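You operate a simulated robot arm through the tools that you are given. There is no shell and no other tool. Be economical: measure what you need, move in short steps, check, and stop when the job is done.

You run a simulated two-armed robot. Do the job below in one go: nothing can be reset, and whatever is moved stays where it is left.

JOB
Fill the steam tray to its line; start the bread oven at 200C.
Fine: water from the brown jug; tray on the cold oven's shelf and door shut first; jug put back; the oven stays on. Set down upright: brown jug.
Where things are to end (x, y in the base frame): steam tray within 0.06 m of [-1.37, -0.23].

Only the result counts: the job must be done as asked and must still hold three seconds after the hand-in. Knocking over, shifting, dropping, spilling or breaking anything else fails it.

ROBOT AND FRAMES
Two 7-joint arms with two-finger parallel grippers on one trunk, on a base that drives. Base frame: it is fixed to the floor where the robot stands at the start and does not move with it; the origin is under the middle of the robot, x ahead of it, y to its left, z up. Units: m, rad, N and s.
The left shoulder is at the start at [0.05, 0.187, 1.135], the right one opposite. With the tool pointing down near the work surface each hand reaches from about 0.1 to 0.66 m from the robot's upright axis, wherever it stands, measured 20 degrees to its own side. Places, roughly: bread oven dial [-1.2, 0.2, 0.8]; bread oven door [-0.8, 0.1, 0.7]; cake oven dial [-1.2, 0.2, 1.3]; wires of the bread oven shelf [-1.5, -0.2, 0.6]. Payload 3.43 kg a hand.
Tool frame (each hand has its own): the origin (TCP) lies between the finger pads and is the grasp point; the fingertips stand 0.03 m ahead of it; z points along the fingers, y is the line along which they close. The gripper opens to 0.094 m. The fingers are 0.028 m wide and 0.01 m thick; the gripper's body (0.05 by 0.096 m) begins 0.055 m behind the TCP.
Orientation is told as [roll, pitch, yaw] about the base's x, y, z axes, in that order, counted from this pose: with the fingers straight down and closing along the base's y, the tool's x points along the base's -x, its y along +y and its z along -z.

CONTROLS
- The arms move only by the tool jog_arm. It takes "left_motion", "right_motion" or both (then of equal length, played together; a hand with none holds still); each is a list of rows, each an object of numbers (a shift or turn left out is 0, a gripper value left out holds the last): "x", "y", "z": the shift along the base's x, y, z in m; "ax", "ay", "az": the turn, a rotation vector about the base's x, y, z in rad; "gripper": the opening in per cent of the stroke, from 0 (shut) to 100 (fully open). In form: [{"x": .., "y": .., "z": .., "ax": .., "ay": .., "az": .., "gripper": ..}, ...]. A call has 1 to 10 rows; each row shifts and turns the commanded pose from where the row before left it. Rows are played at 5 a second. More than 0.05 m and 0.15 rad between two rows, or a gripper value outside its range, and nothing of the call is played. A pose out of reach is approached as far as the arm can. The call stops where the force on the tool passes 40 N (or 10 N more than at its start, if that is more) or the arm is blocked; 0.2 s more then pass. The fingers move at their own pace (about 0.153 m/s each) and stop on an object; they squeeze with about 28 N. The grip force told is the motor's: it shows also when the fingers shut on nothing. Time passes only in rows, and 0.2 s behind the last, so rows that do not move let the fingers close. It gives the time, the measured TCP pose, the force on the tool (base axes), the opening and the grip force at its end, in the units of the frame above (readings bear some noise), with the torque about the TCP (base axes, N m) and any sound that the robot's microphone picked up, and new pictures: "pictures" is both (left out), scene, wrist or none (wrist: the cameras of the hands that moved).
- Cameras (640 x 400 px; columns grow to the right, rows downward): "scene" is now at [0.1514, 0.013, 1.3272]; the picture's right is [0.14, -0.99, 0.00], its down [-0.26, -0.04, -0.96] and it looks along [0.96, 0.14, -0.26] (base axes); focal length 214 px, centre (320, 200). "left" rides on the left gripper at [0.076, -0.014, -0.103] in its tool frame; the picture's right is [0.18, 0.98, 0.00], its down [-0.75, 0.14, -0.64] and it looks along [-0.63, 0.12, 0.77] (tool axes); focal length 243 px, centre (320, 200). "right" rides on the right gripper at [0.076, 0.014, -0.103] in its tool frame; the picture's right is [-0.18, 0.98, 0.00], its down [-0.75, -0.14, -0.64] and it looks along [-0.63, -0.12, 0.77] (tool axes); focal length 243 px, centre (320, 200). There is no depth. A picture from a camera that has moved, and an enlarged one, comes with that camera's place and axes in the base frame and with its lens.
- lift_body(by): slides the trunk up (or, below 0, down) by that many m; the arms and the scene camera ride with it, the base frame stays. It gives what a move gives, with no picture.
- roll_base(legs): drives the robot by 1 to 6 legs, each [ahead, left, turn to the left] in m, m and rad, along the robot's own axes; the way and the turn of a leg run together, so that a leg with both is an arc; at most 1.5 m and 3.142 rad a leg. The arms and the cameras ride along, it lands a little off, and it stops where it bumps. It gives what a move gives, and a new picture of the scene camera.
- aim_head(pan, tilt): turns the head with the scene camera to pan (to the left, within 1.396 rad either way) and tilt (down, from -0.506 to 1.204), counted from straight ahead of the robot. It gives what a move gives, and a new picture of the scene camera.
- close_up(camera, box): a new picture of the part [left, top, right, bottom] of that camera's present view, enlarged. The clock stands still meanwhile.
- hand_in(): hands the job in; it is judged then, once.

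Work in short steps. Places have to be worked out from the pictures, the camera data and where the tool is seen: move nearer, look again, correct. Check each grasp and each placing, and mend what went wrong. You have 120 turns and 260 pictures in all, those below and enlarged ones among them. Open the grippers and draw the arms clear of the work before you hand the job in, unless the task says otherwise; then end with one line.

The tools are called after "Call:" by a JSON object that holds its "api" and its "payload". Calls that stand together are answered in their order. jog_arm: Moves the arms, as the interface text tells. Its arguments: {"type":"object","properties":{"left_motion":{"type":"array","items":{"type":"object","properties":{"x":{"type":"number"},"y":{"type":"number"},"z":{"type":"number"},"ax":{"type":"number"},"ay":{"type":"number"},"az":{"type":"number"},"gripper":{"type":"number"}}}},"right_motion":{"type":"array","items":{"type":"object","properties":{"x":{"type":"number"},"y":{"type":"number"},"z":{"type":"number"},"ax":{"type":"number"},"ay":{"type":"number"},"az":{"type":"number"},"gripper":{"type":"number"}}}},"pictures":{"type":"string","enum":["both","scene","wrist","none"]}},"required":[]} The other tools are called the same way: lift_body (by) slides the trunk up or down; roll_base (legs) drives the base; aim_head (pan, tilt) turns the head that bears the scene camera; close_up (camera, box) takes an enlarged picture of a part of a camera's view; hand_in () hands the job in.

At the start:

```text
time: 0.0
left_ee_pos: [0.2763, -0.0432, 1.3211]
left_tool_rot: [0.0, 0.001, -0.001]
left_wrist_force: [-0.1, 0.3, 0.4]
left_moment: [-0.03, 0.04, 0.02]
left_gripper_width: 0.0942
left_grip_force: 0.1
right_ee_pos: [0.2791, -0.4061, 1.2738]
right_tool_rot: [0.0, -0.002, 0.001]
right_wrist_force: [0.5, 0.7, 0.1]
right_moment: [-0.02, 0.0, 0.0]
right_gripper_width: 0.0944
right_grip_force: 0.0
trunk travel left (down, up): [-0.35, 0.082]
robot x, y, heading: [0.0008, -0.0002, -0.0]
head pan, tilt: [0.141, 0.265]
```

scene: 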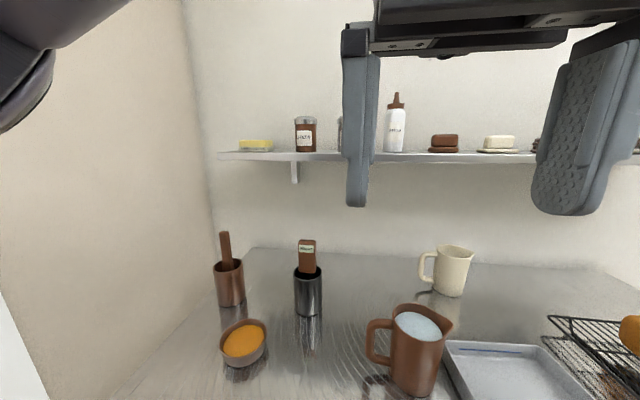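
right: 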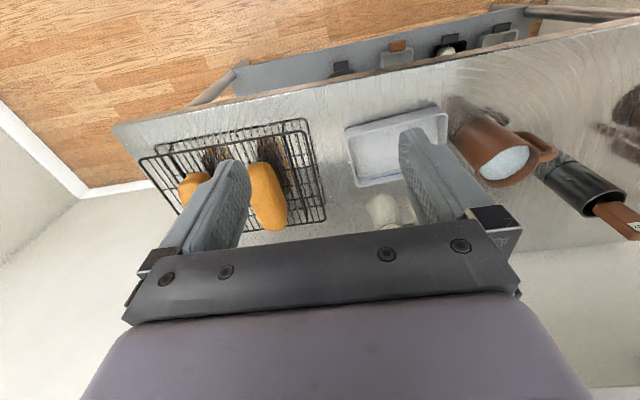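
left: 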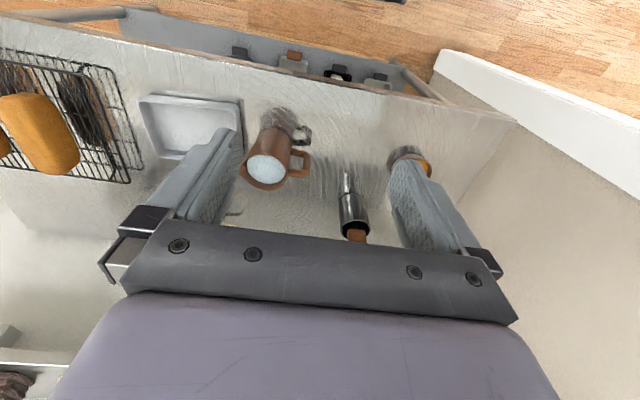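

I start by looking down at the counter to locate the tray and jug.

Call:
{"api": "aim_head", "payload": {"pan": -0.3, "tilt": 0.8}}

Call:
{"api": "aim_head", "payload": {"pan": 0.2, "tilt": 0.8}}

```text
time: 1.0
left_ee_pos: [0.2753, -0.0439, 1.3217]
left_tool_rot: [-0.001, -0.001, 0.001]
left_wrist_force: [-0.9, -0.1, 0.3]
left_moment: [0.03, 0.01, 0.01]
left_gripper_width: 0.0938
left_grip_force: 0.1
right_ee_pos: [0.2791, -0.406, 1.2722]
right_tool_rot: [0.001, 0.002, 0.0]
right_wrist_force: [0.4, 0.3, -0.6]
right_moment: [-0.04, 0.02, -0.04]
right_gripper_width: 0.094
right_grip_force: 0.2
trunk travel left (down, up): [-0.35, 0.082]
robot x, y, heading: [-0.0019, -0.0047, -0.001]
head pan, tilt: [-0.3, 0.799]
camera scene: at [0.136, -0.024, 1.2796], right [-0.3, -0.96, 0.0], down [-0.68, 0.21, -0.7], along [0.67, -0.21, -0.72], focal length 214 px, centre (320, 200)
```

scene: 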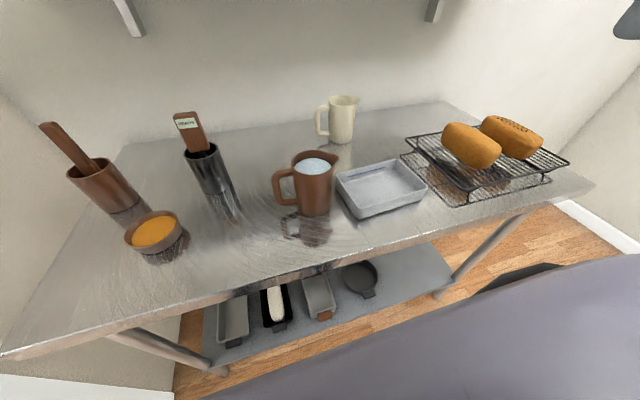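

```text
time: 1.9
left_ee_pos: [0.2767, -0.0432, 1.3208]
left_tool_rot: [-0.001, -0.002, -0.001]
left_wrist_force: [-0.7, 0.4, -0.2]
left_moment: [0.04, 0.01, -0.02]
left_gripper_width: 0.0939
left_grip_force: 0.1
right_ee_pos: [0.278, -0.4056, 1.2735]
right_tool_rot: [-0.001, 0.001, 0.002]
right_wrist_force: [0.0, -0.4, 0.6]
right_moment: [0.0, 0.0, -0.02]
right_gripper_width: 0.0939
right_grip_force: 0.1
trunk travel left (down, up): [-0.35, 0.082]
robot x, y, heading: [0.0015, -0.0005, -0.003]
head pan, tilt: [0.201, 0.799]
camera scene: at [0.138, 0.0158, 1.2796], right [0.2, -0.98, 0.0], down [-0.7, -0.14, -0.7], along [0.68, 0.14, -0.72], focal length 214 px, centre (320, 200)
```

scene: 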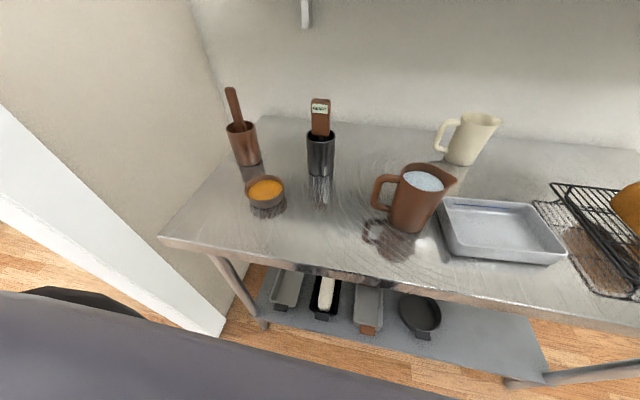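

The counter is ahead; the ovens are behind. I back off slightly and turn around to inspect the ovens.

Call:
{"api": "roll_base", "payload": {"legs": [[-0.1, 0, 0], [0, 0, 3.1416]]}}

Call:
{"api": "aim_head", "payload": {"pan": 0.0, "tilt": 0.35}}

```text
refused: 3.1416 is not a number from -3.14159 to 3.14159
```

```text
time: 2.8
left_ee_pos: [0.2768, -0.0439, 1.3211]
left_tool_rot: [0.0, 0.001, -0.001]
left_wrist_force: [0.2, 0.1, 0.0]
left_moment: [-0.03, 0.02, -0.02]
left_gripper_width: 0.0942
left_grip_force: 0.1
right_ee_pos: [0.2782, -0.4054, 1.2726]
right_tool_rot: [0.001, -0.001, 0.001]
right_wrist_force: [-0.2, -0.2, 0.2]
right_moment: [0.04, 0.03, 0.01]
right_gripper_width: 0.0941
right_grip_force: 0.1
trunk travel left (down, up): [-0.35, 0.082]
robot x, y, heading: [-0.0023, 0.0024, -0.0]
head pan, tilt: [0.0, 0.351]
camera scene: at [0.152, -0.0002, 1.3191], right [0.0, -1.0, 0.0], down [-0.34, 0.0, -0.94], along [0.94, 0.0, -0.34], focal length 214 px, centre (320, 200)
```

scene: 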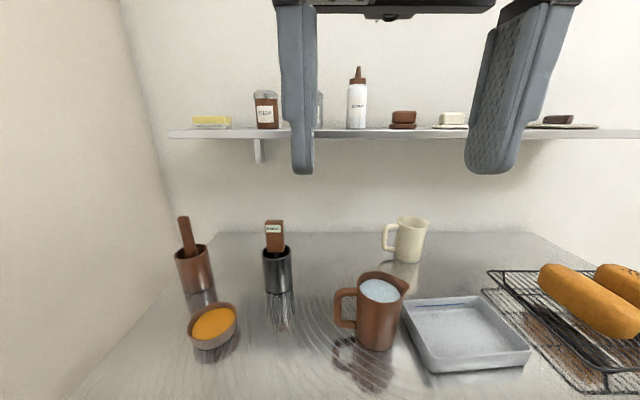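

The turn must be at most 3.141; retrying.

Call:
{"api": "roll_base", "payload": {"legs": [[-0.1, 0, 0], [0, 0, 3.141]]}}

```text
time: 11.5
left_ee_pos: [-0.3781, 0.0202, 1.3206]
left_tool_rot: [0.0, 0.0, -3.055]
left_wrist_force: [0.7, 1.0, -0.3]
left_moment: [0.02, 0.01, -0.02]
left_gripper_width: 0.0939
left_grip_force: 0.1
right_ee_pos: [-0.4114, 0.3802, 1.2734]
right_tool_rot: [0.001, -0.001, -3.054]
right_wrist_force: [0.6, -0.2, 0.9]
right_moment: [-0.01, 0.01, 0.05]
right_gripper_width: 0.0941
right_grip_force: 0.0
trunk travel left (down, up): [-0.35, 0.082]
robot x, y, heading: [-0.0983, -0.0002, -3.052]
head pan, tilt: [0.0, 0.351]
camera scene: at [-0.2494, -0.0131, 1.3192], right [-0.08, 1.0, 0.0], down [0.34, 0.03, -0.94], along [-0.94, -0.08, -0.34], focal length 214 px, centre (320, 200)
```

scene: 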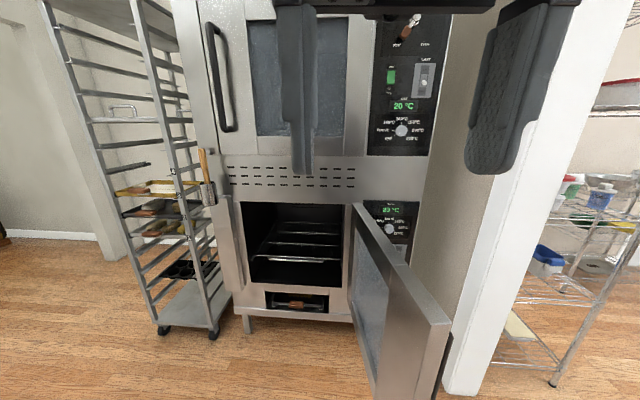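

The bread oven is the lower one with its door open. I zoom in on panels and cavity.

Call:
{"api": "close_up", "payload": {"camera": "scene", "box": [360, 0, 460, 160]}}

Call:
{"api": "close_up", "payload": {"camera": "scene", "box": [200, 150, 460, 330]}}

Call:
{"api": "close_up", "payload": {"camera": "scene", "box": [340, 185, 440, 255]}}

```text
2.50 times, centred on (410, 80) of scene
camera zoom: at [-0.2494, -0.0131, 1.3192], right [-0.08, 1.0, 0.0], down [0.34, 0.03, -0.94], along [-0.94, -0.08, -0.34], focal length 536 px, centre (95, 500)
```

zoom: 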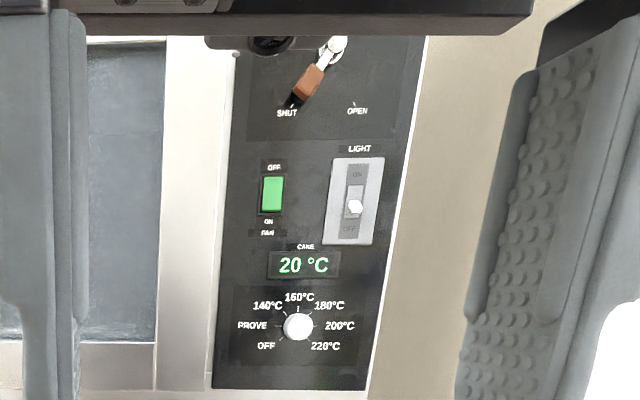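

```text
2.22 times, centred on (330, 240) of scene
camera zoom: at [-0.2494, -0.0131, 1.3192], right [-0.08, 1.0, 0.0], down [0.34, 0.03, -0.94], along [-0.94, -0.08, -0.34], focal length 477 px, centre (298, 111)
```

zoom: 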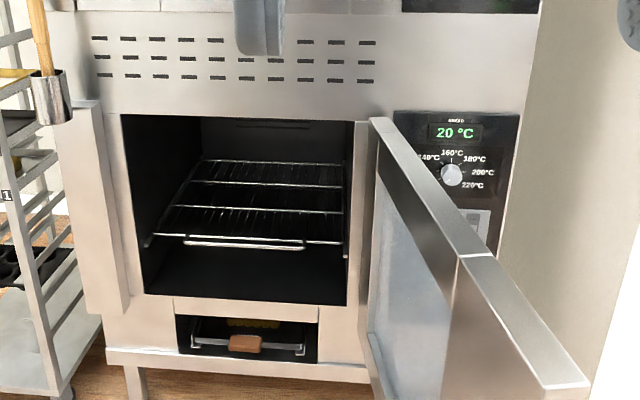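

```text
5.71 times, centred on (390, 220) of scene
camera zoom: at [-0.2494, -0.0131, 1.3192], right [-0.08, 1.0, 0.0], down [0.34, 0.03, -0.94], along [-0.94, -0.08, -0.34], focal length 1226 px, centre (-80, 86)
```

zoom: 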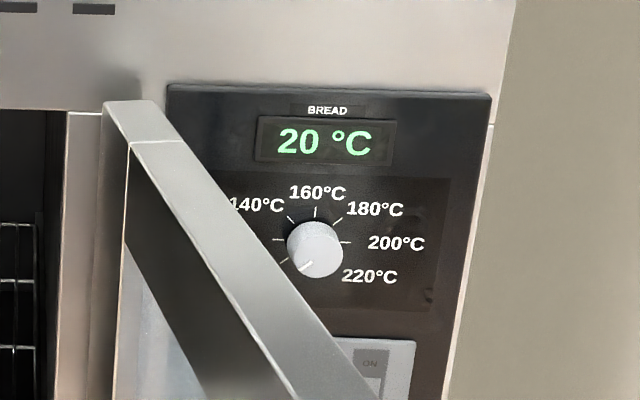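

The oven's cold (20 °C), dial at OFF, door open about 100°. I go back to the counter to measure the tray and jug.

Call:
{"api": "roll_base", "payload": {"legs": [[0, 0, 3.06], [0.1, -0.1, 0]]}}

Call:
{"api": "aim_head", "payload": {"pan": -0.15, "tilt": 0.9}}

```text
time: 20.1
left_ee_pos: [0.2719, -0.1548, 1.3206]
left_tool_rot: [-0.001, 0.001, -0.03]
left_wrist_force: [0.7, -0.2, 0.2]
left_moment: [0.03, 0.01, 0.02]
left_gripper_width: 0.0941
left_grip_force: 0.0
right_ee_pos: [0.2644, -0.5177, 1.2735]
right_tool_rot: [0.001, 0.001, -0.031]
right_wrist_force: [-0.1, -0.1, 0.1]
right_moment: [0.02, 0.01, 0.0]
right_gripper_width: 0.0938
right_grip_force: 0.1
trunk travel left (down, up): [-0.35, 0.082]
robot x, y, heading: [0.0011, -0.0994, -0.031]
head pan, tilt: [0.0, 0.351]
camera scene: at [0.1491, -0.1077, 1.3191], right [-0.03, -1.0, 0.0], down [-0.34, 0.01, -0.94], along [0.94, -0.03, -0.34], focal length 214 px, centre (320, 200)
```

scene: 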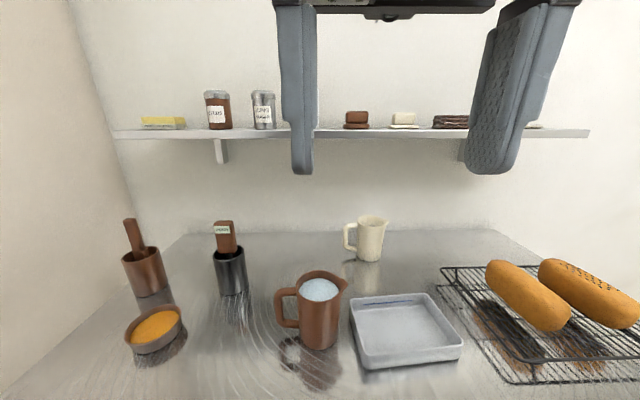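

```text
time: 21.1
left_ee_pos: [0.2717, -0.1536, 1.3215]
left_tool_rot: [0.0, 0.0, -0.029]
left_wrist_force: [0.3, -0.5, 0.4]
left_moment: [-0.01, 0.01, -0.01]
left_gripper_width: 0.0941
left_grip_force: 0.1
right_ee_pos: [0.2637, -0.5167, 1.2734]
right_tool_rot: [0.001, 0.0, -0.031]
right_wrist_force: [-0.6, 0.3, 0.1]
right_moment: [0.02, 0.04, -0.02]
right_gripper_width: 0.0942
right_grip_force: 0.2
trunk travel left (down, up): [-0.35, 0.082]
robot x, y, heading: [-0.0001, -0.1032, -0.03]
head pan, tilt: [-0.15, 0.901]
camera scene: at [0.13, -0.118, 1.2717], right [-0.18, -0.98, 0.0], down [-0.77, 0.14, -0.62], along [0.61, -0.11, -0.78], focal length 214 px, centre (320, 200)
```

scene: 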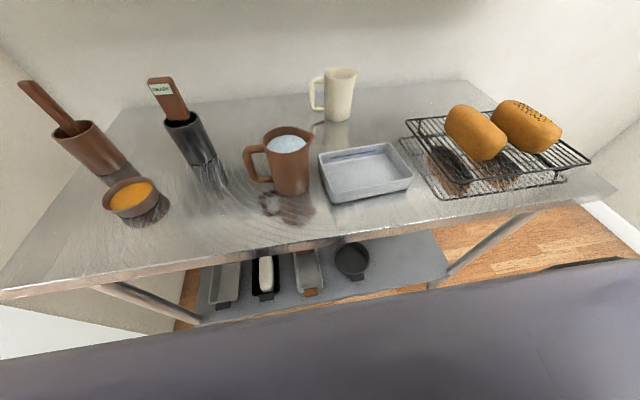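

Stereo puts the counter at about z≈0.87, the jug near (0.47,-0.12) and about 0.08 m across and 0.165 m tall, and the tray near (0.50,-0.29), roughly 0.2×0.15. I'll move the left hand aside and bring the right hand, yawed 90°, near the jug for a top grasp.

Call:
{"api": "jog_arm", "payload": {"left_motion": [{"y": 0.035, "x": -0.01}, {"y": 0.035, "x": -0.01}, {"y": 0.035, "x": -0.01}, {"y": 0.035, "x": -0.01}, {"y": 0.035}, {"y": 0.035}, {"y": 0.035}, {"y": 0.035}, {"y": 0.035}, {"y": 0.035}], "right_motion": [{"az": 0.15, "x": 0.01, "y": 0.01}, {"az": 0.15, "x": 0.01, "y": 0.01}, {"az": 0.15, "x": 0.015, "y": 0.02}, {"az": 0.15, "x": 0.015, "y": 0.02}, {"az": 0.15, "x": 0.015, "y": 0.03}, {"az": 0.15, "x": 0.02, "y": 0.03}, {"az": 0.15, "x": 0.02, "y": 0.03}, {"az": 0.15, "x": 0.02, "y": 0.03}, {"az": 0.15, "x": 0.02, "y": 0.04}, {"az": 0.15, "x": 0.02, "y": 0.04}]}}

```text
time: 23.3
left_ee_pos: [0.2545, 0.1591, 1.2798]
left_tool_rot: [-0.003, 0.0, -0.029]
left_wrist_force: [-0.4, -0.2, -0.1]
left_moment: [-0.01, 0.03, 0.0]
left_gripper_width: 0.0937
left_grip_force: 0.0
left hand out of reach, approached as far as the arm can: row 8, 9, 10
right_ee_pos: [0.3935, -0.3041, 1.2419]
right_tool_rot: [0.0, -0.001, 1.469]
right_wrist_force: [0.3, -0.2, 0.5]
right_moment: [0.02, 0.03, 0.03]
right_gripper_width: 0.0941
right_grip_force: 0.0
right hand out of reach, approached as far as the arm can: row 9, 10
trunk travel left (down, up): [-0.35, 0.082]
robot x, y, heading: [-0.0002, -0.1003, -0.031]
head pan, tilt: [-0.15, 0.901]
camera scene: at [0.1309, -0.1177, 1.2716], right [-0.18, -0.98, 0.0], down [-0.77, 0.14, -0.62], along [0.61, -0.11, -0.78], focal length 214 px, centre (320, 200)
camera right: at [0.3714, -0.3784, 1.3447], right [-0.96, 0.28, 0.0], down [0.22, 0.73, 0.64], along [0.18, 0.62, -0.77], focal length 243 px, centre (320, 200)
camera left: at [0.1787, 0.1483, 1.382], right [-0.15, 0.99, 0.0], down [0.76, 0.12, 0.64], along [0.63, 0.1, -0.77], focal length 243 px, centre (320, 200)
```

scene: 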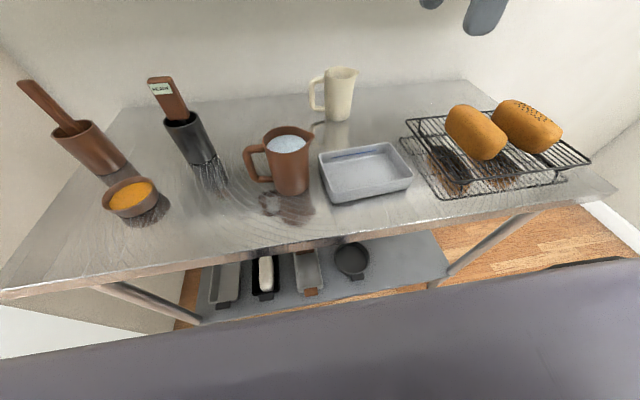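
right: 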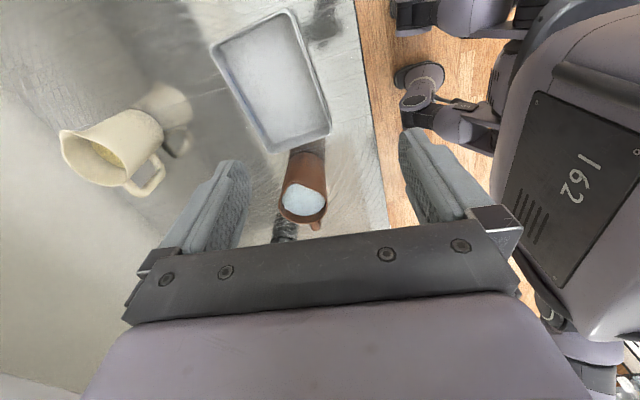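
left: 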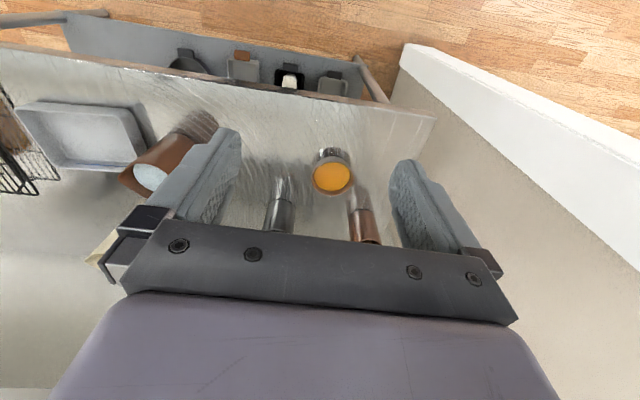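

The wrist camera puts the jug rim near (0.465,-0.14). I move above it while descending to z≈1.11.

Call:
{"api": "jog_arm", "payload": {"right_motion": [{"z": -0.03, "x": 0.005, "y": 0.01}, {"z": -0.03, "x": 0.01, "y": 0.015}, {"z": -0.02, "x": 0.01, "y": 0.02}, {"z": -0.02, "x": 0.01, "y": 0.02, "az": 0.06}, {"z": -0.02, "x": 0.01, "y": 0.03}, {"z": -0.01, "x": 0.01, "y": 0.03}, {"x": 0.015, "y": 0.03}]}}

```text
time: 24.9
left_ee_pos: [0.2539, 0.1593, 1.2795]
left_tool_rot: [-0.002, 0.0, -0.03]
left_wrist_force: [0.3, -0.2, 1.0]
left_moment: [0.02, -0.01, 0.01]
left_gripper_width: 0.094
left_grip_force: 0.0
right_ee_pos: [0.4091, -0.2713, 1.1421]
right_tool_rot: [0.001, -0.001, 1.529]
right_wrist_force: [0.2, 0.1, 0.6]
right_moment: [0.03, 0.03, 0.0]
right_gripper_width: 0.0941
right_grip_force: 0.0
right hand out of reach, approached as far as the arm can: row 2, 3, 4, 5, 6, 7
trunk travel left (down, up): [-0.35, 0.082]
robot x, y, heading: [-0.0054, -0.1039, -0.032]
head pan, tilt: [-0.15, 0.901]
camera scene: at [0.13, -0.1179, 1.2717], right [-0.18, -0.98, 0.0], down [-0.77, 0.14, -0.62], along [0.61, -0.11, -0.78], focal length 214 px, centre (320, 200)
camera right: at [0.3922, -0.3461, 1.2451], right [-0.97, 0.22, 0.0], down [0.17, 0.75, 0.64], along [0.14, 0.63, -0.77], focal length 243 px, centre (320, 200)
```

scene: 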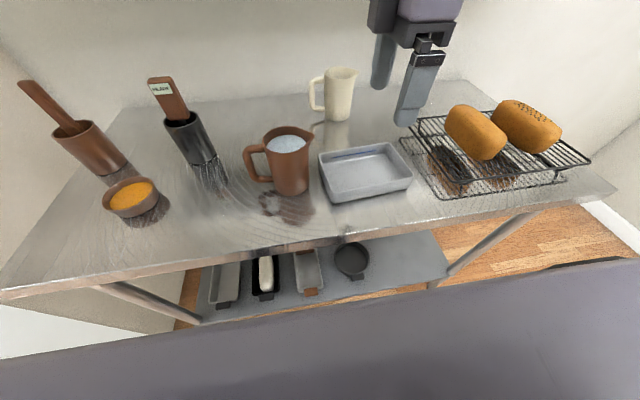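
right: 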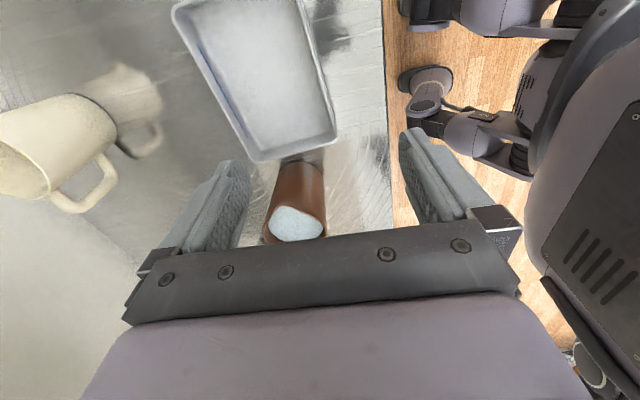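

The right hand can't reach this far left, so I shift the base left about 0.15 and raise the trunk a little.

Call:
{"api": "lift_body", "payload": {"by": 0.07}}

Call:
{"api": "roll_base", "payload": {"legs": [[0.02, 0.15, 0.03]]}}

Call:
{"api": "jog_arm", "payload": {"right_motion": [{"z": 0.0}], "pictures": "wrist"}}

```text
time: 26.0
left_ee_pos: [0.2546, 0.1589, 1.3479]
left_tool_rot: [-0.003, 0.0, -0.029]
left_wrist_force: [-0.9, 0.5, -0.8]
left_moment: [-0.01, 0.01, -0.02]
left_gripper_width: 0.0942
left_grip_force: 0.1
right_ee_pos: [0.4099, -0.2719, 1.2113]
right_tool_rot: [0.0, 0.001, 1.529]
right_wrist_force: [0.8, 0.5, -0.5]
right_moment: [0.0, -0.01, 0.0]
right_gripper_width: 0.0939
right_grip_force: 0.0
trunk travel left (down, up): [-0.42, 0.012]
robot x, y, heading: [-0.0054, -0.1077, -0.027]
head pan, tilt: [-0.15, 0.901]
```

```text
time: 27.9
left_ee_pos: [0.2687, 0.3127, 1.3488]
left_tool_rot: [-0.003, 0.001, -0.001]
left_wrist_force: [-0.2, -0.2, 0.2]
left_moment: [-0.02, 0.01, -0.01]
left_gripper_width: 0.0942
left_grip_force: 0.0
right_ee_pos: [0.4368, -0.113, 1.2133]
right_tool_rot: [0.002, -0.001, 1.559]
right_wrist_force: [0.4, 1.5, -0.1]
right_moment: [-0.04, 0.01, -0.01]
right_gripper_width: 0.094
right_grip_force: 0.0
trunk travel left (down, up): [-0.42, 0.012]
robot x, y, heading: [0.019, 0.0407, 0.005]
head pan, tilt: [-0.15, 0.901]
camera scene: at [0.1525, 0.0319, 1.3417], right [-0.15, -0.99, 0.0], down [-0.77, 0.12, -0.62], along [0.61, -0.09, -0.78], focal length 214 px, centre (320, 200)
```

scene: 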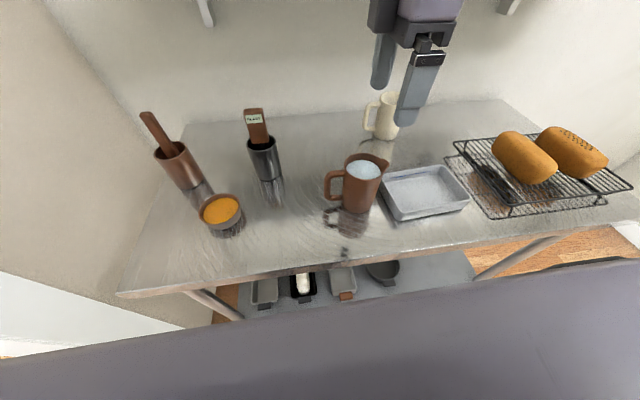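

```text
time: 28.3
left_ee_pos: [0.2688, 0.3118, 1.349]
left_tool_rot: [-0.001, 0.0, -0.001]
left_wrist_force: [-0.1, 0.4, 0.3]
left_moment: [0.01, -0.04, 0.0]
left_gripper_width: 0.094
left_grip_force: 0.1
right_ee_pos: [0.4367, -0.1141, 1.2124]
right_tool_rot: [-0.001, 0.0, 1.557]
right_wrist_force: [0.2, 0.1, 0.4]
right_moment: [0.02, -0.04, 0.03]
right_gripper_width: 0.0939
right_grip_force: 0.1
trunk travel left (down, up): [-0.42, 0.012]
robot x, y, heading: [0.0203, 0.0424, 0.002]
head pan, tilt: [-0.15, 0.901]
camera right: at [0.4215, -0.1887, 1.3152], right [-0.98, 0.2, 0.0], down [0.15, 0.75, 0.64], along [0.13, 0.63, -0.77], focal length 243 px, centre (320, 200)
```

right: 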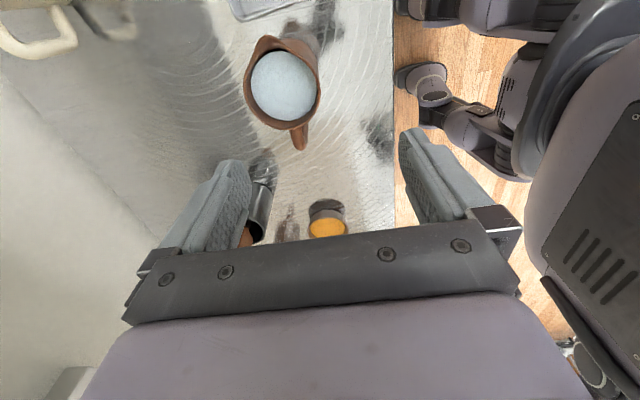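

Rim looks centred around (0.478,-0.12). I move over it and lower a bit for a second view to pin its height and diameter.

Call:
{"api": "jog_arm", "payload": {"right_motion": [{"z": -0.02, "x": 0.02, "y": -0.005}, {"z": -0.02, "x": 0.02}, {"z": -0.02}], "pictures": "wrist"}}

Call:
{"api": "close_up", "payload": {"camera": "scene", "box": [310, 120, 490, 240]}}

```text
time: 29.1
left_ee_pos: [0.2684, 0.311, 1.3489]
left_tool_rot: [-0.001, -0.001, -0.001]
left_wrist_force: [-0.7, 0.7, -0.6]
left_moment: [-0.01, 0.0, 0.0]
left_gripper_width: 0.0939
left_grip_force: 0.0
right_ee_pos: [0.4629, -0.1205, 1.1643]
right_tool_rot: [0.0, 0.001, 1.558]
right_wrist_force: [-1.1, -0.1, -0.2]
right_moment: [0.02, -0.03, 0.04]
right_gripper_width: 0.094
right_grip_force: 0.0
right hand out of reach, approached as far as the arm can: row 2
trunk travel left (down, up): [-0.42, 0.012]
robot x, y, heading: [0.0202, 0.0434, -0.003]
head pan, tilt: [-0.15, 0.901]
camera right: at [0.4483, -0.1965, 1.2674], right [-0.98, 0.2, 0.0], down [0.15, 0.75, 0.64], along [0.13, 0.63, -0.77], focal length 243 px, centre (320, 200)
```

right: 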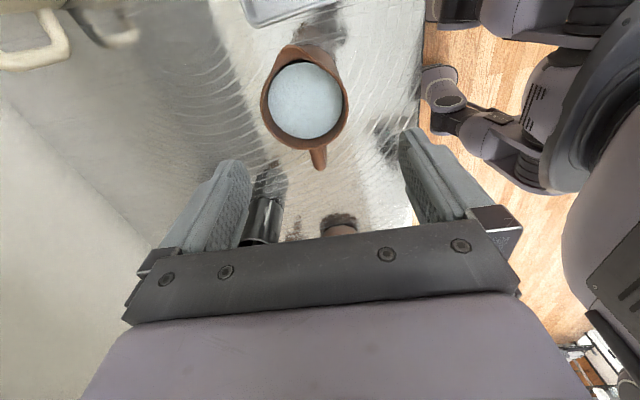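

```text
3.33 times, centred on (400, 180) of scene
camera zoom: at [0.1528, 0.0314, 1.3416], right [-0.15, -0.99, 0.0], down [-0.78, 0.12, -0.62], along [0.61, -0.09, -0.78], focal length 715 px, centre (53, 267)
```

zoom: 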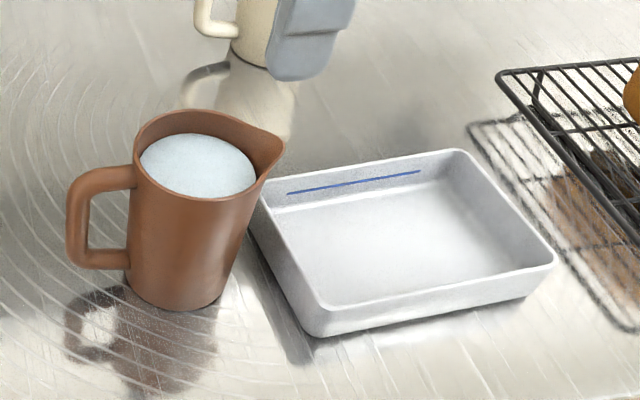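

Rim is at z≈1.01, centre ≈(0.48,-0.117), about 0.087 wide – fits the gripper but tightly. I lower to just above the rim and re-align.

Call:
{"api": "jog_arm", "payload": {"right_motion": [{"z": -0.03}, {"z": -0.03}, {"z": -0.03, "x": 0.01}, {"z": -0.005, "x": 0.008}], "pictures": "wrist"}}

Call:
{"api": "close_up", "payload": {"camera": "scene", "box": [290, 90, 470, 230]}}

```text
time: 30.1
left_ee_pos: [0.2677, 0.3112, 1.349]
left_tool_rot: [-0.002, 0.001, 0.0]
left_wrist_force: [0.3, -0.3, 0.7]
left_moment: [-0.02, 0.01, 0.03]
left_gripper_width: 0.0939
left_grip_force: 0.1
right_ee_pos: [0.4777, -0.1248, 1.0703]
right_tool_rot: [-0.002, -0.002, 1.561]
right_wrist_force: [0.2, 0.5, -0.7]
right_moment: [0.01, 0.02, 0.01]
right_gripper_width: 0.0939
right_grip_force: 0.1
right hand out of reach, approached as far as the arm can: row 4
trunk travel left (down, up): [-0.42, 0.012]
robot x, y, heading: [0.0168, 0.0448, -0.004]
head pan, tilt: [-0.15, 0.901]
camera right: at [0.4619, -0.1998, 1.174], right [-0.98, 0.2, 0.0], down [0.15, 0.75, 0.64], along [0.13, 0.63, -0.77], focal length 243 px, centre (320, 200)
```

right: 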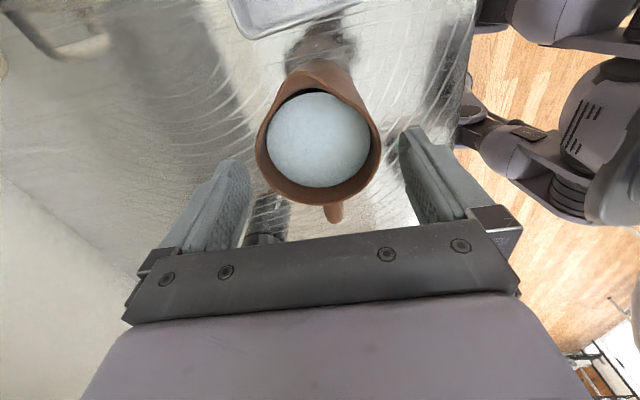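

```text
2.86 times, centred on (380, 160) of scene
camera zoom: at [0.1522, 0.0316, 1.3417], right [-0.15, -0.99, 0.0], down [-0.77, 0.12, -0.62], along [0.61, -0.09, -0.78], focal length 613 px, centre (149, 314)
```

zoom: 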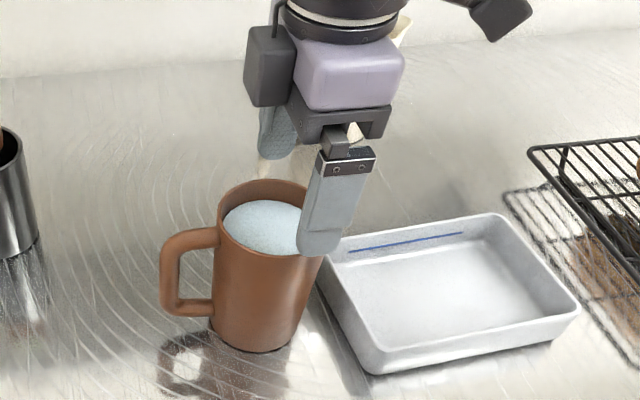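

The hand is now nearly centred on the rim (jug axis ≈(0.480,-0.122), rim z≈1.018). I descend in small steps, stopping on contact.

Call:
{"api": "jog_arm", "payload": {"right_motion": [{"z": -0.012, "y": 0.002}, {"z": -0.01}, {"z": -0.01}, {"z": -0.01}], "pictures": "wrist"}}

```text
time: 31.1
left_ee_pos: [0.2683, 0.312, 1.3489]
left_tool_rot: [-0.002, -0.001, 0.0]
left_wrist_force: [-0.1, 0.0, 0.2]
left_moment: [0.02, 0.02, -0.03]
left_gripper_width: 0.0938
left_grip_force: 0.1
right_ee_pos: [0.4724, -0.13, 1.0329]
right_tool_rot: [-0.001, -0.001, 1.56]
right_wrist_force: [1.3, 0.0, 0.4]
right_moment: [0.0, -0.08, -0.04]
right_gripper_width: 0.0942
right_grip_force: 0.0
right hand out of reach, approached as far as the arm can: row 1, 3
trunk travel left (down, up): [-0.42, 0.012]
robot x, y, heading: [0.0195, 0.039, 0.003]
head pan, tilt: [-0.15, 0.901]
camera right: at [0.457, -0.2061, 1.1353], right [-0.98, 0.2, 0.0], down [0.15, 0.75, 0.64], along [0.13, 0.63, -0.77], focal length 243 px, centre (320, 200)
```

right: 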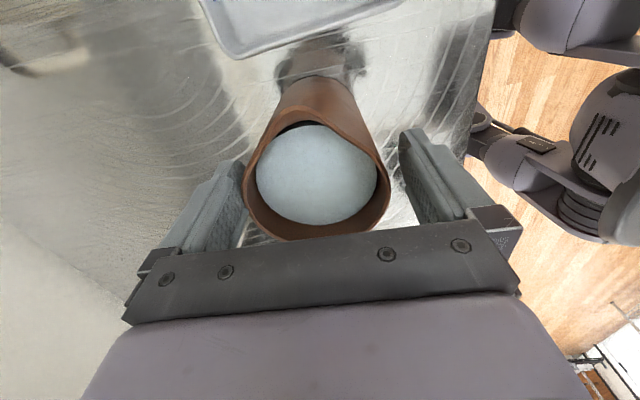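

Fingertips now straddle the rim with the jug about 3 mm further in +x. I nudge and continue down.

Call:
{"api": "jog_arm", "payload": {"right_motion": [{"x": 0.003, "y": 0.002, "z": -0.005}, {"z": -0.012}, {"z": -0.012}, {"z": -0.01}], "pictures": "wrist"}}

```text
time: 31.8
left_ee_pos: [0.2693, 0.311, 1.3485]
left_tool_rot: [-0.003, 0.002, 0.0]
left_wrist_force: [1.0, 0.2, 0.4]
left_moment: [0.03, 0.04, 0.03]
left_gripper_width: 0.0942
left_grip_force: 0.0
right_ee_pos: [0.4778, -0.1325, 1.0234]
right_tool_rot: [-0.022, -0.012, 1.559]
right_wrist_force: [0.0, 0.2, -0.4]
right_moment: [0.04, -0.01, -0.03]
right_gripper_width: 0.0941
right_grip_force: 0.2
right hand out of reach, approached as far as the arm can: row 1, 2, 3
trunk travel left (down, up): [-0.42, 0.012]
robot x, y, heading: [0.0183, 0.0441, -0.0]
head pan, tilt: [-0.15, 0.901]
stopped in row 3 (right hand): the force on the tool passed its limit at 48 N (the readings are from after the stop); the commanded pose is now the measured one
camera right: at [0.4596, -0.21, 1.1246], right [-0.98, 0.2, -0.02], down [0.14, 0.74, 0.66], along [0.14, 0.64, -0.76], focal length 243 px, centre (320, 200)
```

right: 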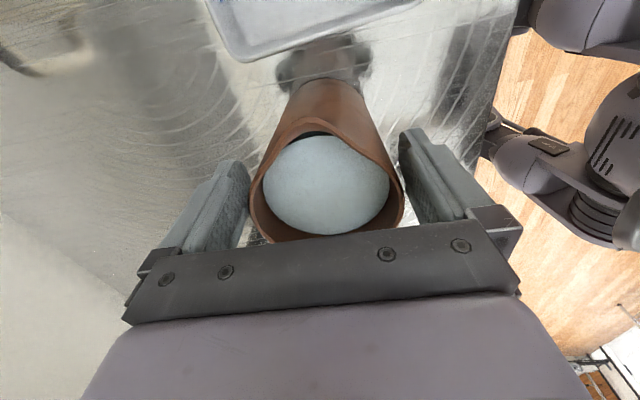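

The near finger touched the rim (stopped safely). I back up, and reduce yaw to ease the arm's reach limit before realigning.

Call:
{"api": "jog_arm", "payload": {"right_motion": [{"z": 0.015}, {"z": 0.025, "ax": 0.022, "ay": 0.012}, {"az": -0.12}, {"az": -0.12}, {"az": -0.12}], "pictures": "wrist"}}

```text
time: 33.0
left_ee_pos: [0.2672, 0.3125, 1.3487]
left_tool_rot: [-0.002, 0.001, 0.0]
left_wrist_force: [-0.1, -0.2, -0.1]
left_moment: [0.03, 0.02, -0.04]
left_gripper_width: 0.0939
left_grip_force: 0.0
right_ee_pos: [0.4774, -0.1333, 1.0655]
right_tool_rot: [-0.014, -0.035, 1.196]
right_wrist_force: [-0.2, 0.1, -0.1]
right_moment: [0.02, -0.01, -0.03]
right_gripper_width: 0.094
right_grip_force: 0.0
trunk travel left (down, up): [-0.42, 0.012]
robot x, y, heading: [0.0219, 0.0427, 0.003]
head pan, tilt: [-0.15, 0.901]
camera right: at [0.4326, -0.2008, 1.1649], right [-0.85, 0.53, -0.01], down [0.39, 0.63, 0.67], along [0.36, 0.56, -0.74], focal length 243 px, centre (320, 200)
```

right: 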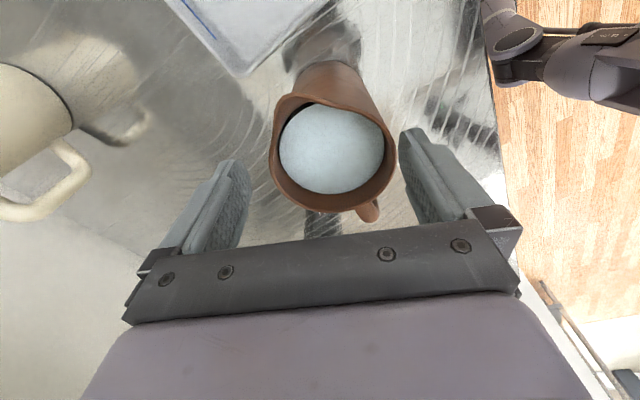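

Jug axis now reads ≈(0.472,-0.124). I correct the small tilt and re-centre.

Call:
{"api": "jog_arm", "payload": {"right_motion": [{"x": -0.004, "y": 0.007, "ax": -0.028, "ay": 0.026}, {"z": -0.008}], "pictures": "wrist"}}

Call:
{"api": "close_up", "payload": {"camera": "right", "box": [200, 60, 440, 230]}}

```text
time: 33.6
left_ee_pos: [0.2691, 0.3112, 1.349]
left_tool_rot: [-0.001, 0.0, -0.001]
left_wrist_force: [-0.3, -0.5, 0.6]
left_moment: [0.02, 0.03, -0.01]
left_gripper_width: 0.0942
left_grip_force: 0.1
right_ee_pos: [0.4722, -0.1256, 1.0567]
right_tool_rot: [0.001, 0.002, 1.197]
right_wrist_force: [0.0, -0.5, -1.1]
right_moment: [0.01, -0.04, 0.01]
right_gripper_width: 0.0938
right_grip_force: 0.1
trunk travel left (down, up): [-0.42, 0.012]
robot x, y, heading: [0.016, 0.0445, 0.0]
head pan, tilt: [-0.15, 0.901]
camera right: at [0.431, -0.1909, 1.1592], right [-0.85, 0.53, 0.0], down [0.41, 0.65, 0.64], along [0.34, 0.54, -0.77], focal length 243 px, centre (320, 200)
```

right: 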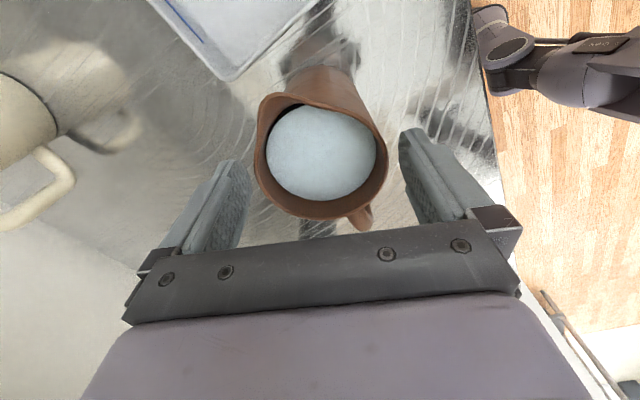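

```text
2.35 times, centred on (320, 145) of right
camera zoom: at [0.431, -0.1909, 1.1592], right [-0.85, 0.53, 0.0], down [0.41, 0.65, 0.64], along [0.34, 0.54, -0.77], focal length 571 px, centre (320, 329)
```

zoom: 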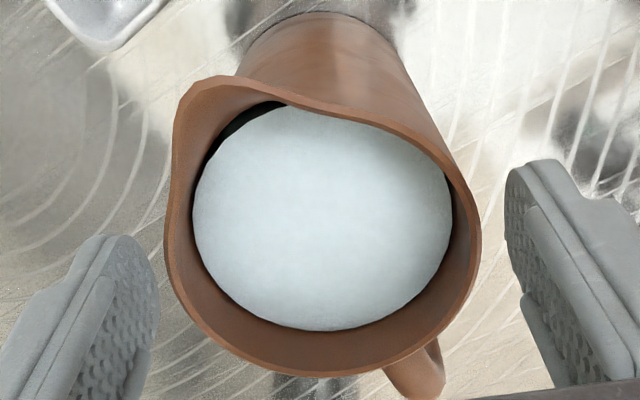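

In tool coordinates, the rim centre is within about 1 mm of the finger mid-plane. I descend straight.

Call:
{"api": "jog_arm", "payload": {"right_motion": [{"z": -0.012}, {"z": -0.01}, {"z": -0.01}, {"z": -0.01}], "pictures": "wrist"}}

```text
time: 34.6
left_ee_pos: [0.2687, 0.3116, 1.3489]
left_tool_rot: [-0.001, 0.0, 0.0]
left_wrist_force: [0.1, -0.2, 0.2]
left_moment: [0.03, 0.02, -0.01]
left_gripper_width: 0.094
left_grip_force: 0.1
right_ee_pos: [0.467, -0.132, 1.0172]
right_tool_rot: [0.001, 0.002, 1.197]
right_wrist_force: [0.6, -0.1, 0.3]
right_moment: [0.0, -0.01, -0.01]
right_gripper_width: 0.0939
right_grip_force: 0.1
right hand out of reach, approached as far as the arm can: row 3, 4
trunk travel left (down, up): [-0.42, 0.012]
robot x, y, heading: [0.0181, 0.0433, 0.004]
head pan, tilt: [-0.15, 0.901]
camera right: at [0.4251, -0.1974, 1.12], right [-0.85, 0.53, 0.0], down [0.41, 0.65, 0.64], along [0.34, 0.55, -0.77], focal length 243 px, centre (320, 200)
```

right: 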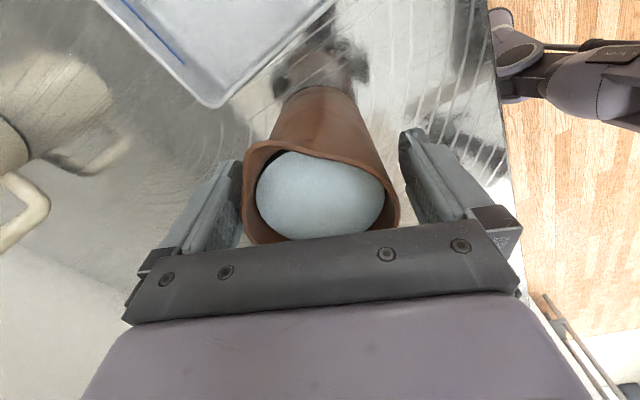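

Fingers straddle the rim. The arm is at its limit, so I use the trunk to lower the hand straight down.

Call:
{"api": "lift_body", "payload": {"by": -0.02}}

Call:
{"api": "jog_arm", "payload": {"right_motion": [{"z": 0.0}], "pictures": "wrist"}}

```text
time: 35.2
left_ee_pos: [0.2689, 0.3116, 1.3285]
left_tool_rot: [-0.001, 0.001, 0.001]
left_wrist_force: [-0.8, 0.6, -0.5]
left_moment: [-0.04, -0.02, 0.02]
left_gripper_width: 0.0942
left_grip_force: 0.1
right_ee_pos: [0.4669, -0.1332, 0.9981]
right_tool_rot: [-0.001, 0.0, 1.197]
right_wrist_force: [0.8, 0.1, 0.2]
right_moment: [-0.01, 0.0, -0.04]
right_gripper_width: 0.094
right_grip_force: 0.1
trunk travel left (down, up): [-0.4, 0.032]
robot x, y, heading: [0.0239, 0.0432, -0.003]
head pan, tilt: [-0.15, 0.901]
```

```text
time: 35.6
left_ee_pos: [0.2693, 0.3118, 1.3279]
left_tool_rot: [0.0, 0.001, 0.001]
left_wrist_force: [-0.6, 0.0, -0.3]
left_moment: [0.0, 0.0, 0.03]
left_gripper_width: 0.0939
left_grip_force: 0.2
right_ee_pos: [0.4657, -0.1325, 0.997]
right_tool_rot: [0.0, 0.001, 1.196]
right_wrist_force: [-0.5, -0.6, -0.1]
right_moment: [-0.06, 0.02, 0.0]
right_gripper_width: 0.0941
right_grip_force: 0.1
trunk travel left (down, up): [-0.4, 0.032]
robot x, y, heading: [0.0154, 0.0436, 0.002]
head pan, tilt: [-0.15, 0.901]
camera right: at [0.4251, -0.1974, 1.1002], right [-0.85, 0.53, 0.0], down [0.41, 0.65, 0.64], along [0.34, 0.55, -0.77], focal length 243 px, centre (320, 200)
```

right: 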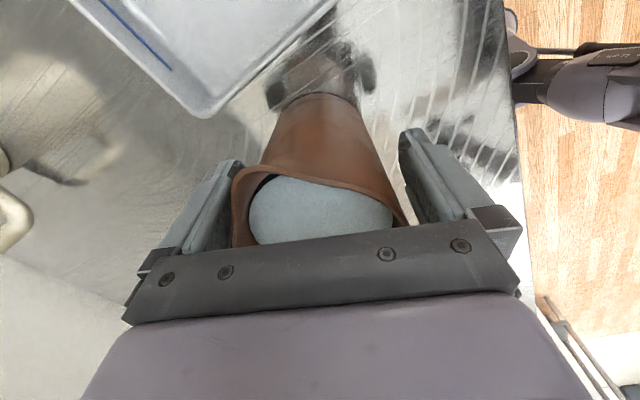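

No contact; lower slightly more, nudge +y, then close.

Call:
{"api": "lift_body", "payload": {"by": -0.012}}

Call:
{"api": "jog_arm", "payload": {"right_motion": [{"x": 0.002, "y": 0.005}, {"gripper": 0}, {"gripper": 0}, {"gripper": 0}, {"gripper": 0}], "pictures": "both"}}

```text
time: 36.2
left_ee_pos: [0.2684, 0.3122, 1.3164]
left_tool_rot: [-0.002, 0.0, 0.0]
left_wrist_force: [-1.1, -0.6, 0.5]
left_moment: [-0.04, 0.02, -0.03]
left_gripper_width: 0.0939
left_grip_force: 0.0
right_ee_pos: [0.4675, -0.1327, 0.9862]
right_tool_rot: [0.0, -0.001, 1.197]
right_wrist_force: [1.0, -0.3, -0.9]
right_moment: [0.0, -0.02, 0.02]
right_gripper_width: 0.0942
right_grip_force: 0.1
trunk travel left (down, up): [-0.388, 0.044]
robot x, y, heading: [0.0212, 0.0426, -0.001]
head pan, tilt: [-0.15, 0.901]
```

```text
time: 37.4
left_ee_pos: [0.2677, 0.311, 1.317]
left_tool_rot: [-0.003, 0.0, 0.001]
left_wrist_force: [0.2, 0.4, -0.1]
left_moment: [-0.01, 0.0, -0.02]
left_gripper_width: 0.094
left_grip_force: 0.0
right_ee_pos: [0.4665, -0.1332, 0.9859]
right_tool_rot: [-0.001, -0.003, 1.197]
right_wrist_force: [1.5, -0.8, 2.0]
right_moment: [0.08, -0.06, -0.07]
right_gripper_width: 0.0862
right_grip_force: 28.5
right hand out of reach, approached as far as the arm can: row 1
trunk travel left (down, up): [-0.388, 0.044]
robot x, y, heading: [0.0193, 0.0468, -0.003]
head pan, tilt: [-0.15, 0.901]
camera scene: at [0.1525, 0.0315, 1.3097], right [-0.15, -0.99, 0.0], down [-0.77, 0.12, -0.62], along [0.61, -0.09, -0.78], focal length 214 px, centre (320, 200)
camera right: at [0.4252, -0.1974, 1.0884], right [-0.85, 0.53, 0.0], down [0.41, 0.65, 0.64], along [0.34, 0.55, -0.77], focal length 243 px, centre (320, 200)
```

scene: 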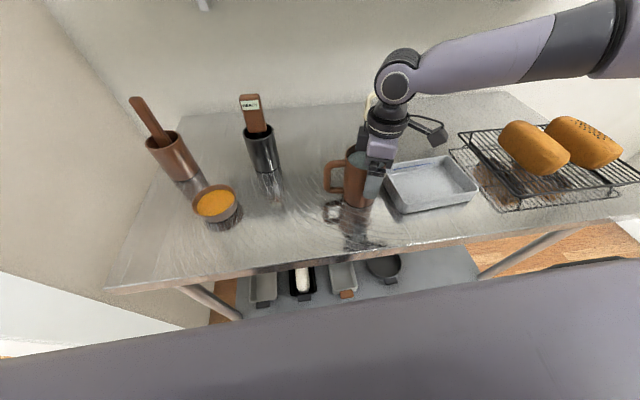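
right: 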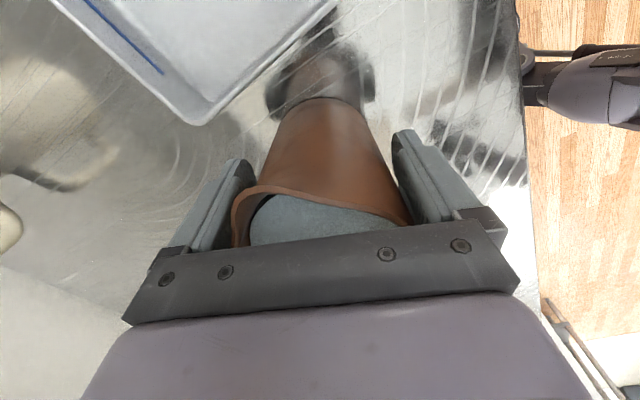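

Gripped (0.086 m, 28 N). I lift with the trunk and check the hold.

Call:
{"api": "lift_body", "payload": {"by": 0.04}}

Call:
{"api": "jog_arm", "payload": {"right_motion": [{"z": 0.01}, {"z": 0.01}, {"z": 0.01}, {"z": 0.01}]}}

```text
time: 38.3
left_ee_pos: [0.268, 0.3118, 1.3572]
left_tool_rot: [0.0, 0.001, 0.0]
left_wrist_force: [-0.7, -1.0, -0.6]
left_moment: [0.01, -0.02, 0.01]
left_gripper_width: 0.0941
left_grip_force: 0.1
right_ee_pos: [0.4656, -0.1311, 1.0255]
right_tool_rot: [0.002, 0.0, 1.197]
right_wrist_force: [0.6, -0.4, -0.5]
right_moment: [-0.06, 0.04, 0.01]
right_gripper_width: 0.0871
right_grip_force: 28.0
trunk travel left (down, up): [-0.428, 0.004]
robot x, y, heading: [0.0227, 0.0426, -0.002]
head pan, tilt: [-0.15, 0.901]
```

```text
time: 39.3
left_ee_pos: [0.2666, 0.3124, 1.356]
left_tool_rot: [-0.002, 0.0, 0.001]
left_wrist_force: [0.1, 0.0, 0.9]
left_moment: [0.0, -0.02, 0.01]
left_gripper_width: 0.0941
left_grip_force: 0.1
right_ee_pos: [0.4659, -0.1318, 1.0652]
right_tool_rot: [-0.002, -0.001, 1.2]
right_wrist_force: [-1.0, -0.9, -1.2]
right_moment: [-0.07, 0.01, 0.01]
right_gripper_width: 0.0872
right_grip_force: 28.4
trunk travel left (down, up): [-0.428, 0.004]
robot x, y, heading: [0.0202, 0.0418, 0.005]
head pan, tilt: [-0.15, 0.901]
camera scene: at [0.1526, 0.0315, 1.3496], right [-0.15, -0.99, 0.0], down [-0.78, 0.12, -0.62], along [0.61, -0.09, -0.78], focal length 214 px, centre (320, 200)
camera right: at [0.4247, -0.1972, 1.1676], right [-0.85, 0.53, 0.0], down [0.41, 0.65, 0.64], along [0.34, 0.54, -0.77], focal length 243 px, centre (320, 200)
```

scene: 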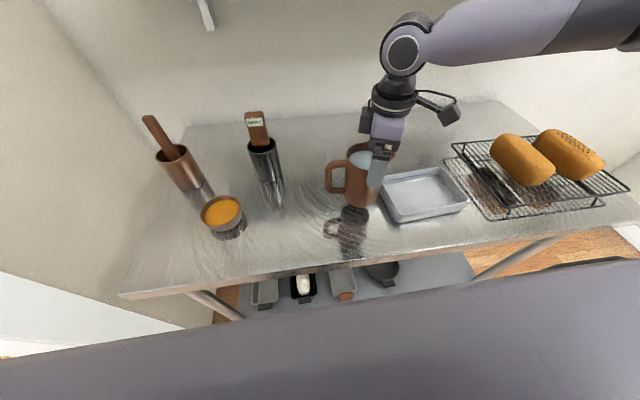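
right: 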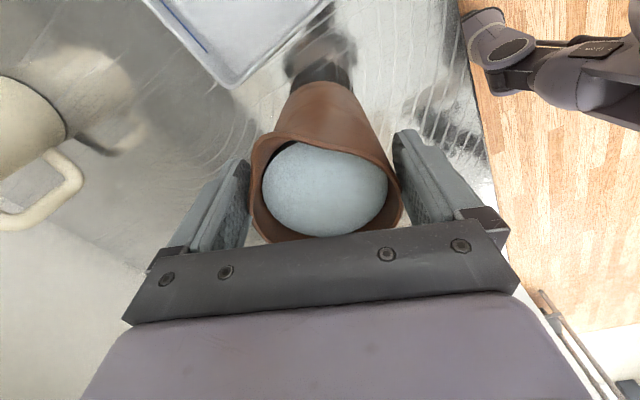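

Weight reading is small; I check whether the jug is really off the counter.

Call:
{"api": "close_up", "payload": {"camera": "scene", "box": [290, 110, 480, 270]}}

```text
2.50 times, centred on (385, 190) of scene
camera zoom: at [0.1526, 0.0315, 1.3496], right [-0.15, -0.99, 0.0], down [-0.78, 0.12, -0.62], along [0.61, -0.09, -0.78], focal length 536 px, centre (158, 225)
```

zoom: 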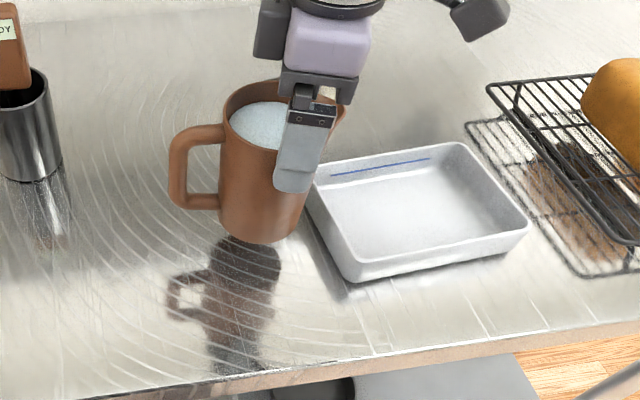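

The jug is clear of the counter and held. I raise a little and yaw while moving behind the tray so the spout faces back across the tray.

Call:
{"api": "jog_arm", "payload": {"right_motion": [{"z": 0.015}, {"z": 0.015, "az": -0.1}, {"y": -0.015, "x": 0.005, "az": -0.12}, {"y": -0.018, "x": 0.005, "az": -0.12}, {"y": -0.02, "x": 0.005, "az": -0.12}, {"y": -0.02, "x": 0.007, "az": -0.14}, {"y": -0.02, "x": 0.007, "az": -0.15}, {"y": -0.02, "x": 0.007, "az": -0.15}, {"y": -0.018, "x": 0.007, "az": -0.15}, {"y": -0.018, "x": 0.007, "az": -0.15}]}}

```text
time: 41.5
left_ee_pos: [0.2683, 0.3107, 1.3575]
left_tool_rot: [0.001, 0.001, 0.001]
left_wrist_force: [-0.2, -0.2, -0.1]
left_moment: [0.03, 0.02, -0.01]
left_gripper_width: 0.0938
left_grip_force: 0.0
right_ee_pos: [0.5164, -0.2818, 1.0953]
right_tool_rot: [-0.001, 0.0, -0.006]
right_wrist_force: [-0.2, -0.1, -1.2]
right_moment: [0.01, 0.03, 0.01]
right_gripper_width: 0.087
right_grip_force: 27.9
trunk travel left (down, up): [-0.428, 0.004]
robot x, y, heading: [0.0182, 0.0462, -0.001]
head pan, tilt: [-0.15, 0.901]
camera scene: at [0.1528, 0.0312, 1.3496], right [-0.15, -0.99, 0.0], down [-0.78, 0.12, -0.62], along [0.61, -0.09, -0.78], focal length 214 px, centre (320, 200)
camera right: at [0.4413, -0.2661, 1.198], right [0.19, 0.98, 0.0], down [0.75, -0.15, 0.64], along [0.63, -0.12, -0.77], focal length 243 px, centre (320, 200)
```

scene: 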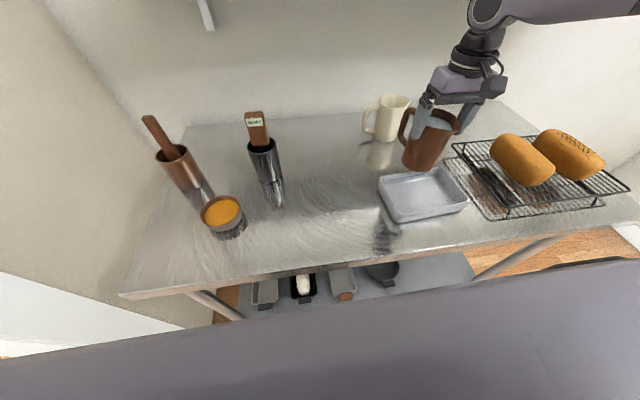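
right: 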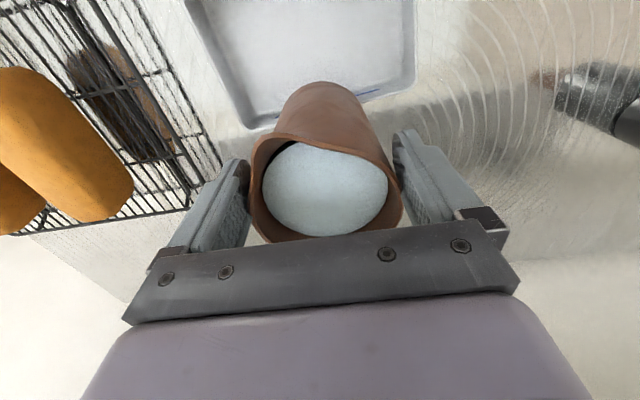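

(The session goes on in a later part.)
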